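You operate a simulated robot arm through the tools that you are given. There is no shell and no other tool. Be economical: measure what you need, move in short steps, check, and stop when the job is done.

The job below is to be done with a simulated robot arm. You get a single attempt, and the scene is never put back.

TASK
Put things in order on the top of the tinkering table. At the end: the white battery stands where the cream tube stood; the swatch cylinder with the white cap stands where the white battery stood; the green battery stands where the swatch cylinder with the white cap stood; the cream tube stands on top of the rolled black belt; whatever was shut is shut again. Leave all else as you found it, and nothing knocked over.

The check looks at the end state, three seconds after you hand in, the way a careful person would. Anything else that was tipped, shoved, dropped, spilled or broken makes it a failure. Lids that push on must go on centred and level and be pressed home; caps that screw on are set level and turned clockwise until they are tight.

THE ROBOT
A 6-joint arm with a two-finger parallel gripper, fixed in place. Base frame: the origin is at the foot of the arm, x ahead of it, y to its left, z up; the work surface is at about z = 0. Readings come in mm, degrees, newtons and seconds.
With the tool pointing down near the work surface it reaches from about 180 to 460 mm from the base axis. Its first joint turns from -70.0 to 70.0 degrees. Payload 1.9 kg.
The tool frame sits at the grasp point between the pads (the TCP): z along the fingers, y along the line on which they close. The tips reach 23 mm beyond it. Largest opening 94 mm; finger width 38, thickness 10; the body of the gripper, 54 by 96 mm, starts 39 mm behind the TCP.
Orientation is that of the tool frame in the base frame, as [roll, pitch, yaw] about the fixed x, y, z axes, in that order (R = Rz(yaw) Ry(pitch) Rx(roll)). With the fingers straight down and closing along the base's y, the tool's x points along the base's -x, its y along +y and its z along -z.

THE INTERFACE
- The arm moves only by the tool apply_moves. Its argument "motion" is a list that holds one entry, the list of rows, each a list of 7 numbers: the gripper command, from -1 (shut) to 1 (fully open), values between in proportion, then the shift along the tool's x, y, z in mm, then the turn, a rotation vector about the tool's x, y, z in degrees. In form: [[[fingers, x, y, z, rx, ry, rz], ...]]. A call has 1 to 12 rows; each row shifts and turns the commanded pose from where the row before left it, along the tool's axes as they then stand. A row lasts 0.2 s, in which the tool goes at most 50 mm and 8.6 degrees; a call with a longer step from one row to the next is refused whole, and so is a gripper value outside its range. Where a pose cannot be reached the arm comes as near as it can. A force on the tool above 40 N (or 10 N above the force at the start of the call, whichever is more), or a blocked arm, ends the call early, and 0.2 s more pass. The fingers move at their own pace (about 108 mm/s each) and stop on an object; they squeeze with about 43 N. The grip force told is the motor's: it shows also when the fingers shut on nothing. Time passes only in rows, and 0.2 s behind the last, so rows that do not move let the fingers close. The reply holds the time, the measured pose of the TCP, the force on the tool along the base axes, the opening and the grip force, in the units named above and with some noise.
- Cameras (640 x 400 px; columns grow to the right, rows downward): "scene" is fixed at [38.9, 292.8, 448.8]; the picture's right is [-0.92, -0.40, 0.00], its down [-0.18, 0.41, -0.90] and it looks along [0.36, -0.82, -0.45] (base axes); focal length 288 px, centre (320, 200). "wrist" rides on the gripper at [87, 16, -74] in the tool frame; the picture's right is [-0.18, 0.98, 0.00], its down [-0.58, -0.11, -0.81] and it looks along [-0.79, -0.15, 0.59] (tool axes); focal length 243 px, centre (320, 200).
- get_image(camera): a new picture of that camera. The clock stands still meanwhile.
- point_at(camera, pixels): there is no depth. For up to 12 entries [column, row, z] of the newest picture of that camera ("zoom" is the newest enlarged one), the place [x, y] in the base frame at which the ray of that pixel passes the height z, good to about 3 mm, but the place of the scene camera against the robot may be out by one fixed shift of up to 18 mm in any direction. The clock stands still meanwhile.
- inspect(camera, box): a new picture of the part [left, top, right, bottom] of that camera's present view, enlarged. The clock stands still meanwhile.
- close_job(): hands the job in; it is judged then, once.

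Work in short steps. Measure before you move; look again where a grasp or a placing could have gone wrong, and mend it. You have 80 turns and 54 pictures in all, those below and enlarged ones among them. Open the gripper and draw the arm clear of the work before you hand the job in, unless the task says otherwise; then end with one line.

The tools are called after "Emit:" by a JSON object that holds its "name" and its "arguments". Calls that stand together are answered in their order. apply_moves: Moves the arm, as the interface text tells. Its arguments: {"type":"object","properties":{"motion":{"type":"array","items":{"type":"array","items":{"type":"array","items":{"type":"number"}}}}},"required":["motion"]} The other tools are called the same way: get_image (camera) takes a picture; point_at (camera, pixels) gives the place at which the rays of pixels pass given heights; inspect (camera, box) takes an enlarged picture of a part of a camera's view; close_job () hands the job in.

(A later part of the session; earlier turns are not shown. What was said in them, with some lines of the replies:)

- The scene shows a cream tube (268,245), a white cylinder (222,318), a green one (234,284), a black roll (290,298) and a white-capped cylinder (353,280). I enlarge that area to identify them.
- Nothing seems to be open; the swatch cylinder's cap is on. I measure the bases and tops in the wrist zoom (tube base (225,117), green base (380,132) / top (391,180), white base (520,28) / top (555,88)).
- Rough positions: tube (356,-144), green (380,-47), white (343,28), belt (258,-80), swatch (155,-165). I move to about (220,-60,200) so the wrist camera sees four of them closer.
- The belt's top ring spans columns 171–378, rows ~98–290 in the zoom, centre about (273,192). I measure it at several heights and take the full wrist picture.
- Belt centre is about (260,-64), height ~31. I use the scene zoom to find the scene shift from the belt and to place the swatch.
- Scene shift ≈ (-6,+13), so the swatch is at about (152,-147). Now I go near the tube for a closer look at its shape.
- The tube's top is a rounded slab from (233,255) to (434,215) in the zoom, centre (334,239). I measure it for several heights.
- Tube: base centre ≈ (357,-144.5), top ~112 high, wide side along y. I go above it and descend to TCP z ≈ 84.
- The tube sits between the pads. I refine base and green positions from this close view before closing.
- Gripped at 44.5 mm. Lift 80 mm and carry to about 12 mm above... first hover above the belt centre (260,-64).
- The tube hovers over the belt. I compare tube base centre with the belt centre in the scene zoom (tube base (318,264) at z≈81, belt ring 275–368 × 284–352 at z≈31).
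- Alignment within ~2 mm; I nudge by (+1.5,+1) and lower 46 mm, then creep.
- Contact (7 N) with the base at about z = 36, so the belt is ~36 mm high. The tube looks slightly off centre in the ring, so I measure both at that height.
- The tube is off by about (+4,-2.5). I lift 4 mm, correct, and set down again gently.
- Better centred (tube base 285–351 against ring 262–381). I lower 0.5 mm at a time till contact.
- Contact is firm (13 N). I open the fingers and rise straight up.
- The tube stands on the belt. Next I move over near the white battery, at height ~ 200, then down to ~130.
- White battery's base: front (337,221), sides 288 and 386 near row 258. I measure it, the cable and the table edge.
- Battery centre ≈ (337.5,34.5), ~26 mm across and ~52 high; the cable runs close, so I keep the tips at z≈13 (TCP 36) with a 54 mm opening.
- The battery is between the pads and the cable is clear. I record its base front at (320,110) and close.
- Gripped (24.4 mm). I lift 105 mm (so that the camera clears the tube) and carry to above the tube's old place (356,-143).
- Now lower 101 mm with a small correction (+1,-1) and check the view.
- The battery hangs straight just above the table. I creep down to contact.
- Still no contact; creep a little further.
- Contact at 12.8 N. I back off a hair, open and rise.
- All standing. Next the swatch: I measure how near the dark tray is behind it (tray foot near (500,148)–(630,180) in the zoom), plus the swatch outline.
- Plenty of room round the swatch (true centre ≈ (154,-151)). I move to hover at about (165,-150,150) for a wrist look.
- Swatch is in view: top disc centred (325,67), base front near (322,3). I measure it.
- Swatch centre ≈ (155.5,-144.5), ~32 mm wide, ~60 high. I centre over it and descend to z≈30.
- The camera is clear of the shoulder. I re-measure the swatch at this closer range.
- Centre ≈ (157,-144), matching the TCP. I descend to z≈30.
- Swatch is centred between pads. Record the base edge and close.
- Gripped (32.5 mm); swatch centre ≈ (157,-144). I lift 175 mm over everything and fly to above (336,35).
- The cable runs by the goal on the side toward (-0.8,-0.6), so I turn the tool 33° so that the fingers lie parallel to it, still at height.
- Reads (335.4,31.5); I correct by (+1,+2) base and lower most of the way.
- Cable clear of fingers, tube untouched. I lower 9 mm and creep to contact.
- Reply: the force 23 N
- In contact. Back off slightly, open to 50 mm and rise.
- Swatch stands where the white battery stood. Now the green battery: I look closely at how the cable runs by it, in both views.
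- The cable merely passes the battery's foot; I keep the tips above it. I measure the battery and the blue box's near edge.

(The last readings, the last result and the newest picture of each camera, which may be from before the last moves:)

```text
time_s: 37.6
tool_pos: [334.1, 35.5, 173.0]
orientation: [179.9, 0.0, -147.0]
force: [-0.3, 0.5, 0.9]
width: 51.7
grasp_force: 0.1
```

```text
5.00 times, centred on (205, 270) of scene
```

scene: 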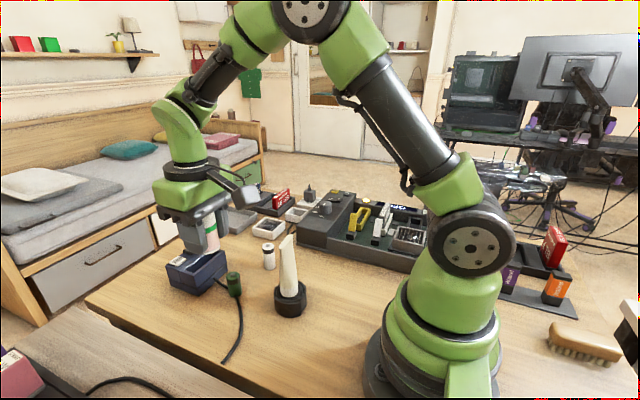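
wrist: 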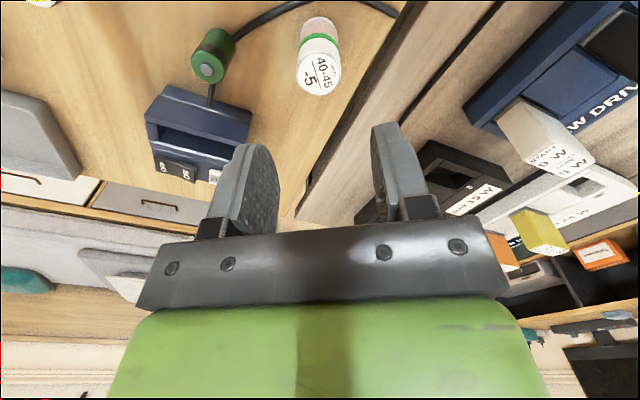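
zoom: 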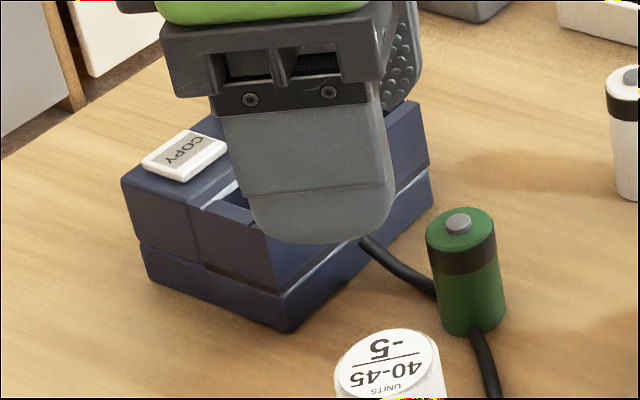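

Green: centre ≈ (377,-46), r≈13.5, ~48 high; box face at x≈408. I turn the tool to yaw 168 (so the camera keeps away from the tube), then move to hover at (374,-46,110) with 47 mm opening.

Emit:
{"name": "apply_moves", "arguments": {"motion": [[[0, 0, 0, 0, 0, 0, 7.5], [0, 0, 0, 0, 0, 0, 7.5], [0, 0, 0, 0, 0, 0, 7.5], [0, 0, 0, 0, 0, 0, 7.5], [0, 0, 0, 0, 0, 0, 7.5], [0, 0, 0, 0, 0, 0, 7.5], [0, -18, -23.6, 0, 0, 0, 0], [0, -18, -23.6, 0, 0, 0, 0], [0, -17.4, -23.7, 0, 0, 0, 0], [0, 0, 0, 30, 0, 0, 0], [0, 0, 0, 30, 0, 0, 0], [0, 0, 0, 0, 0, 0, 0]]]}}

Emit:
{"name": "get_image", "arguments": {"camera": "wrist"}}

```text
time_s: 40.2
tool_pos: [373.8, -47.2, 115.9]
orientation: [-179.9, 0.0, 167.9]
force: [-0.3, -0.9, 0.2]
width: 46.7
grasp_force: 0.0
```

```text
18 pictures are left
```

wrist: 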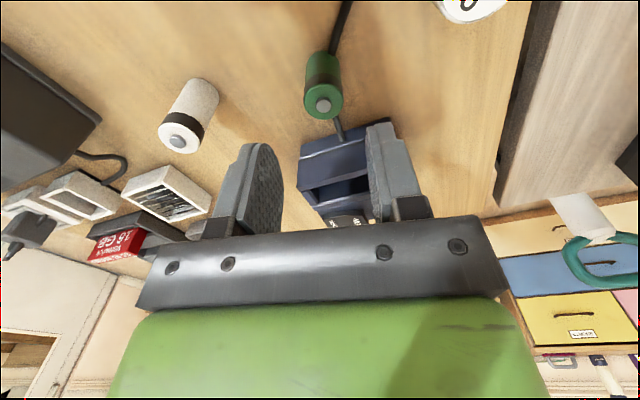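

Battery top at (323,105), base front (323,53); box near edge (300,158)–(360,140). I measure.

Emit:
{"name": "point_at", "arguments": {"camera": "wrist", "pixels": [[323, 52, 0], [306, 66, 0], [342, 68, 0], [323, 105, 45], [323, 105, 48], [303, 100, 45], [344, 100, 45], [300, 142, 40], [362, 130, 40], [300, 142, 30], [362, 130, 30]]}}

```text
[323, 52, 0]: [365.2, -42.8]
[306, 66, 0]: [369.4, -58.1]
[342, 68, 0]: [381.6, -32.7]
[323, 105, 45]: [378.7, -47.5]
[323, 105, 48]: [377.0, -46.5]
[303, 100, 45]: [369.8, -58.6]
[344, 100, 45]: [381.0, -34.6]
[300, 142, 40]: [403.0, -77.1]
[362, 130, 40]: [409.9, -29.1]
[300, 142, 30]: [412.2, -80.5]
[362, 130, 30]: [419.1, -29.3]
```

Centre (377.5,-46); fingers clear the box by ~10 mm. I descend to z≈36.

Emit:
{"name": "apply_moves", "arguments": {"motion": [[[0, 0, 0.7, 30, 0, 0, 0], [0, 0, 0, 30, 0, 0, 0], [0, 0, 0, 19, 0, 0, 0], [0, 0, 0, 0, 0, 0, 0]]]}}

Emit:
{"name": "get_image", "arguments": {"camera": "wrist"}}

Emit:
{"name": "inspect", "arguments": {"camera": "scene", "box": [150, 200, 350, 350]}}

```text
time_s: 41.2
tool_pos: [374.8, -45.6, 35.4]
orientation: [-180.0, 0.0, 167.9]
force: [0.2, -0.8, -0.9]
width: 47.1
grasp_force: 0.0
```

```text
17 pictures are left
```

wrist: 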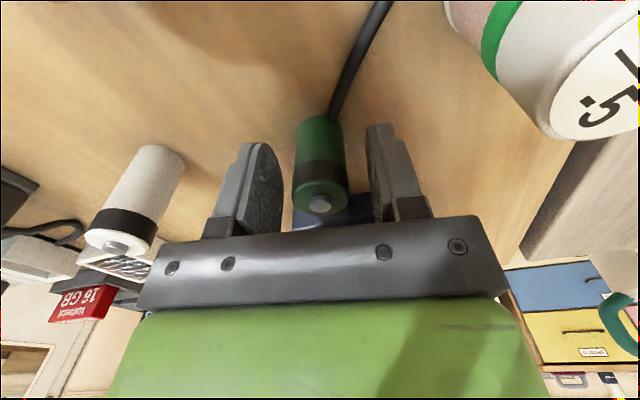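

```text
2.67 times, centred on (250, 275) of scene
```

zoom: 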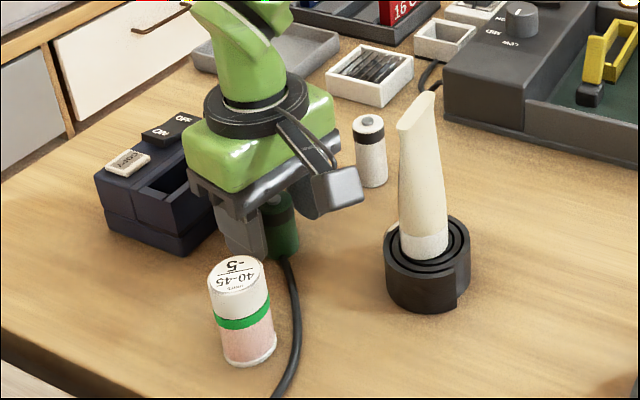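

Battery is between the pads, everything else untouched. Measure its foot and close.

Emit:
{"name": "point_at", "arguments": {"camera": "wrist", "pixels": [[319, 115, 0], [296, 130, 0], [344, 130, 0], [320, 203, 48]]}}

Emit:
{"name": "apply_moves", "arguments": {"motion": [[[-0.2, 0, 0, 0, 0, 0, 0], [-1, 0, 0, 0, 0, 0, 0], [-1, 0, 0, 0, 0, 0, 0], [-1, 0, 0, 0, 0, 0, 0]]]}}

```text
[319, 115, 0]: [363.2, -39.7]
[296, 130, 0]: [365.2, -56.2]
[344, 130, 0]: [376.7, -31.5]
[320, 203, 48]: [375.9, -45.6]
```

```text
time_s: 42.2
tool_pos: [374.5, -45.3, 36.9]
orientation: [-179.9, 0.0, 167.9]
force: [0.0, -0.7, 0.0]
width: 24.4
grasp_force: 43.1
```

Gripped (24.4 mm). Lift straight up 165 mm.

Emit:
{"name": "apply_moves", "arguments": {"motion": [[[-1, 0, 0, -12, 0, 0, 0], [-1, 0, 0, -30, 0, 0, 0], [-1, 0, 0, -40, 0, 0, 0], [-1, 0, 0, -42, 0, 0, 0], [-1, 0, 0, -42, 0, 0, 0], [-1, 0, 0, 0, 0, 0, -6], [-1, 0, 0, 0, 0, 0, -6], [-1, 0, 0, 0, 0, 0, 0]]]}}

Emit:
{"name": "inspect", "arguments": {"camera": "scene", "box": [130, 150, 390, 350]}}

```text
time_s: 44.0
tool_pos: [373.8, -45.2, 201.0]
orientation: [-180.0, 0.0, -179.9]
force: [-0.9, -0.5, -0.6]
width: 24.7
grasp_force: 43.1
```

```text
2.00 times, centred on (260, 250) of scene
```

zoom: 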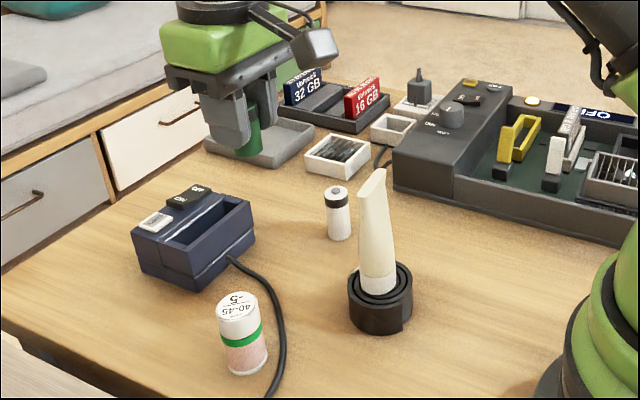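

Cable unmoved. Fly to above (155,-144) at z≈200.

Emit:
{"name": "apply_moves", "arguments": {"motion": [[[-1, 36.5, -16.4, 0, 0, 0, 0], [-1, 36.5, -16.4, 0, 0, 0, 0], [-1, 36.5, -16.5, 0, 0, 0, 0], [-1, 36.5, -16.5, 0, 0, 0, 0], [-1, 36.5, -16.5, 0, 0, 0, 0], [-1, 36.5, -16.4, 0, 0, 0, 0], [-1, 0, 0, 0, 0, 0, 0]]]}}

Emit:
{"name": "apply_moves", "arguments": {"motion": [[[-1, 0, 0, 40, 0, 0, 0], [-1, 0, 0, 40, 0, 0, 0], [-1, 0, 0, 0, 0, 0, 0]]]}}

Emit:
{"name": "apply_moves", "arguments": {"motion": [[[-1, 0, 0, 0, 0, 0, 0]]]}}

```text
time_s: 45.6
tool_pos: [155.0, -144.9, 201.4]
orientation: [-180.0, -0.1, 179.9]
force: [0.3, 0.5, -1.1]
width: 24.6
grasp_force: 42.8
```

```text
time_s: 46.4
tool_pos: [155.1, -146.1, 123.2]
orientation: [-180.0, -0.1, 179.9]
force: [-0.5, 0.1, -1.0]
width: 24.8
grasp_force: 43.0
```

```text
time_s: 46.8
tool_pos: [155.4, -146.8, 124.7]
orientation: [180.0, 0.0, 180.0]
force: [-0.1, 0.6, -0.1]
width: 24.9
grasp_force: 43.0
```

Correct +1.8 in y and lower to ~z 40.

Emit:
{"name": "apply_moves", "arguments": {"motion": [[[-1, 0, 1.8, 30, 0, 0, 0], [-1, 0, 0, 30, 0, 0, 0], [-1, 0, 0, 20, 0, 0, 0], [-1, 0, 0, 4, 0, 0, 0], [-1, 0, 0, 0, 0, 0, 0]]]}}

Emit:
{"name": "get_image", "arguments": {"camera": "wrist"}}

```text
time_s: 48.0
tool_pos: [156.3, -142.2, 38.9]
orientation: [180.0, 0.1, -180.0]
force: [-0.2, -0.4, -0.1]
width: 24.3
grasp_force: 43.0
```

```text
14 pictures are left
```

wrist: 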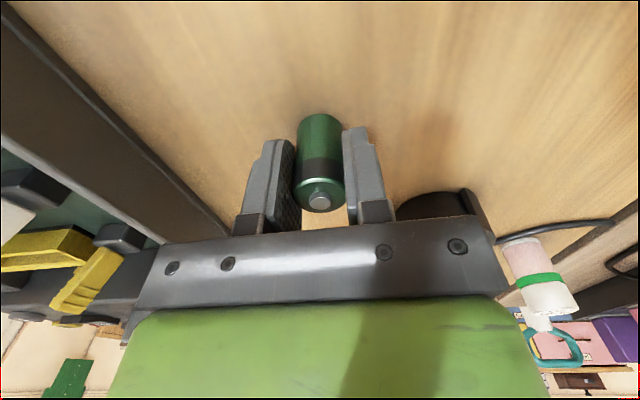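

Green hangs upright over its goal. Creep down to contact.

Emit:
{"name": "point_at", "arguments": {"camera": "wrist", "pixels": [[320, 114, 2], [297, 127, 2], [343, 127, 2]]}}

Emit:
{"name": "apply_moves", "arguments": {"motion": [[[-1, 0, 0, 1, 0, 0, 0], [-1, 0, 0, 0.7, 0, 0, 0], [-1, 0, 0, 0, 0, 0, 0]]]}}

Emit:
{"name": "apply_moves", "arguments": {"motion": [[[-1, 0, 0, 0.5, 0, 0, 0], [-1, 0, 0, 0.4, 0, 0, 0], [-1, 0, 0, 0, 0, 0, 0]]]}}

```text
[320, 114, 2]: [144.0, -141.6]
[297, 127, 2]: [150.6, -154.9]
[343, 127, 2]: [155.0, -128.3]
```

```text
time_s: 48.5
tool_pos: [157.1, -142.2, 38.4]
orientation: [-179.9, 0.2, 179.9]
force: [-1.2, 0.9, 13.4]
width: 24.6
grasp_force: 42.7
stopped in row 2: the force on the tool passed its limit (the readings are from after the stop); the commanded pose is now the measured one
```

```text
time_s: 49.0
tool_pos: [156.2, -141.1, 37.9]
orientation: [-179.9, 0.0, 179.8]
force: [-0.8, 0.5, 12.8]
width: 24.4
grasp_force: 42.8
stopped in row 2: the force on the tool passed its limit (the readings are from after the stop); the commanded pose is now the measured one
```

Contact reached; y is ~2 mm high, so I lift 2 mm, shift -2 and set down again.

Emit:
{"name": "apply_moves", "arguments": {"motion": [[[-1, 0, 0, -2.5, 0, 0, 0], [-1, 0, -2, 0, 0, 0, 0], [-1, 0, 0, 0, 0, 0, 0], [-1, 0, 0, 1.2, 0, 0, 0], [-1, 0, 0, 0.6, 0, 0, 0]]]}}

Emit:
{"name": "apply_moves", "arguments": {"motion": [[[-1, 0, 0, 0.4, 0, 0, 0], [-1, 0, 0, 0, 0, 0, 0]]]}}

```text
time_s: 50.2
tool_pos: [156.8, -143.6, 37.6]
orientation: [-180.0, 0.0, 179.8]
force: [-0.1, -1.1, -0.2]
width: 24.6
grasp_force: 42.6
```

```text
time_s: 50.8
tool_pos: [155.9, -142.1, 38.4]
orientation: [-179.8, 0.1, 179.8]
force: [-0.8, 1.3, 10.9]
width: 24.4
grasp_force: 42.7
```

Contact again (11 N). Open and rise straight up.

Emit:
{"name": "apply_moves", "arguments": {"motion": [[[-1, 0, 0, -0.3, 0, 0, 0], [-0.3, 0, 0, 0, 0, 0, 0], [0.1, 0, 0, 0, 0, 0, 0], [0.1, 0, 0, -15, 0, 0, 0], [0.1, 0, 0, -40, 0, 0, 0], [0.1, 0, 0, -45, 0, 0, 0], [0.1, 0, 0, -45, 0, 0, 0], [0.1, 0, 0, -45, 0, 0, 0], [0.1, -40, 0, -20, 0, 0, 0], [0.5, -40, 0, -20, 0, 0, 0], [1, 0, 0, 0, 0, 0, 0]]]}}

Emit:
{"name": "get_image", "arguments": {"camera": "scene"}}

Emit:
{"name": "inspect", "arguments": {"camera": "scene", "box": [150, 200, 390, 350]}}

Emit:
{"name": "get_image", "arguments": {"camera": "wrist"}}

```text
time_s: 53.2
tool_pos: [234.8, -143.7, 269.3]
orientation: [-179.8, 0.1, 179.9]
force: [-1.2, -0.7, -0.5]
width: 94.0
grasp_force: 0.0
```

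```text
13 pictures are left
```

scene: 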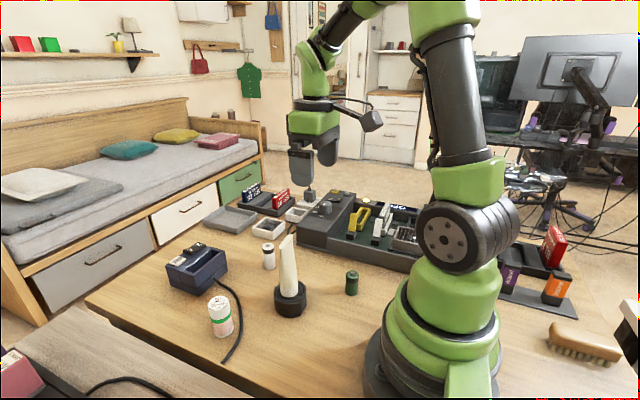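

```text
2.67 times, centred on (270, 275) of scene
```

zoom: 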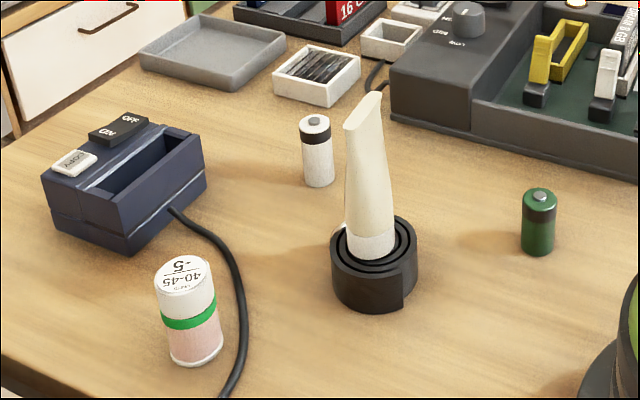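

```text
11 pictures are left
```

wrist: 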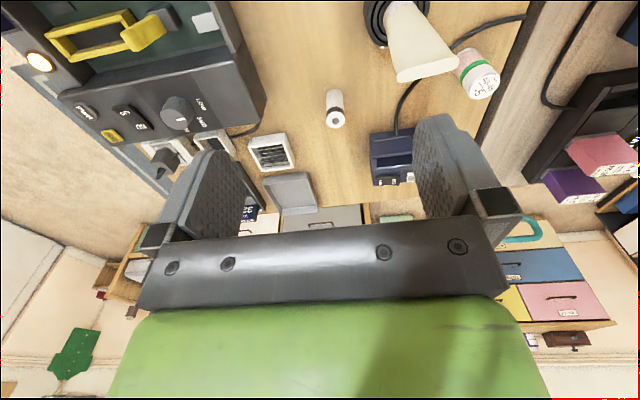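

All four objects stand upright in their new places. The gripper is open and clear, and nothing else has moved, so I hand in.

Emit:
{"name": "close_job", "arguments": {}}

```text
The job is handed in.
```

I've handed the job in. The white battery, swatch cylinder and green battery stand upright in their new spots and the cream tube is on the belt, with the swatch's cap still on and nothing else visibly moved.
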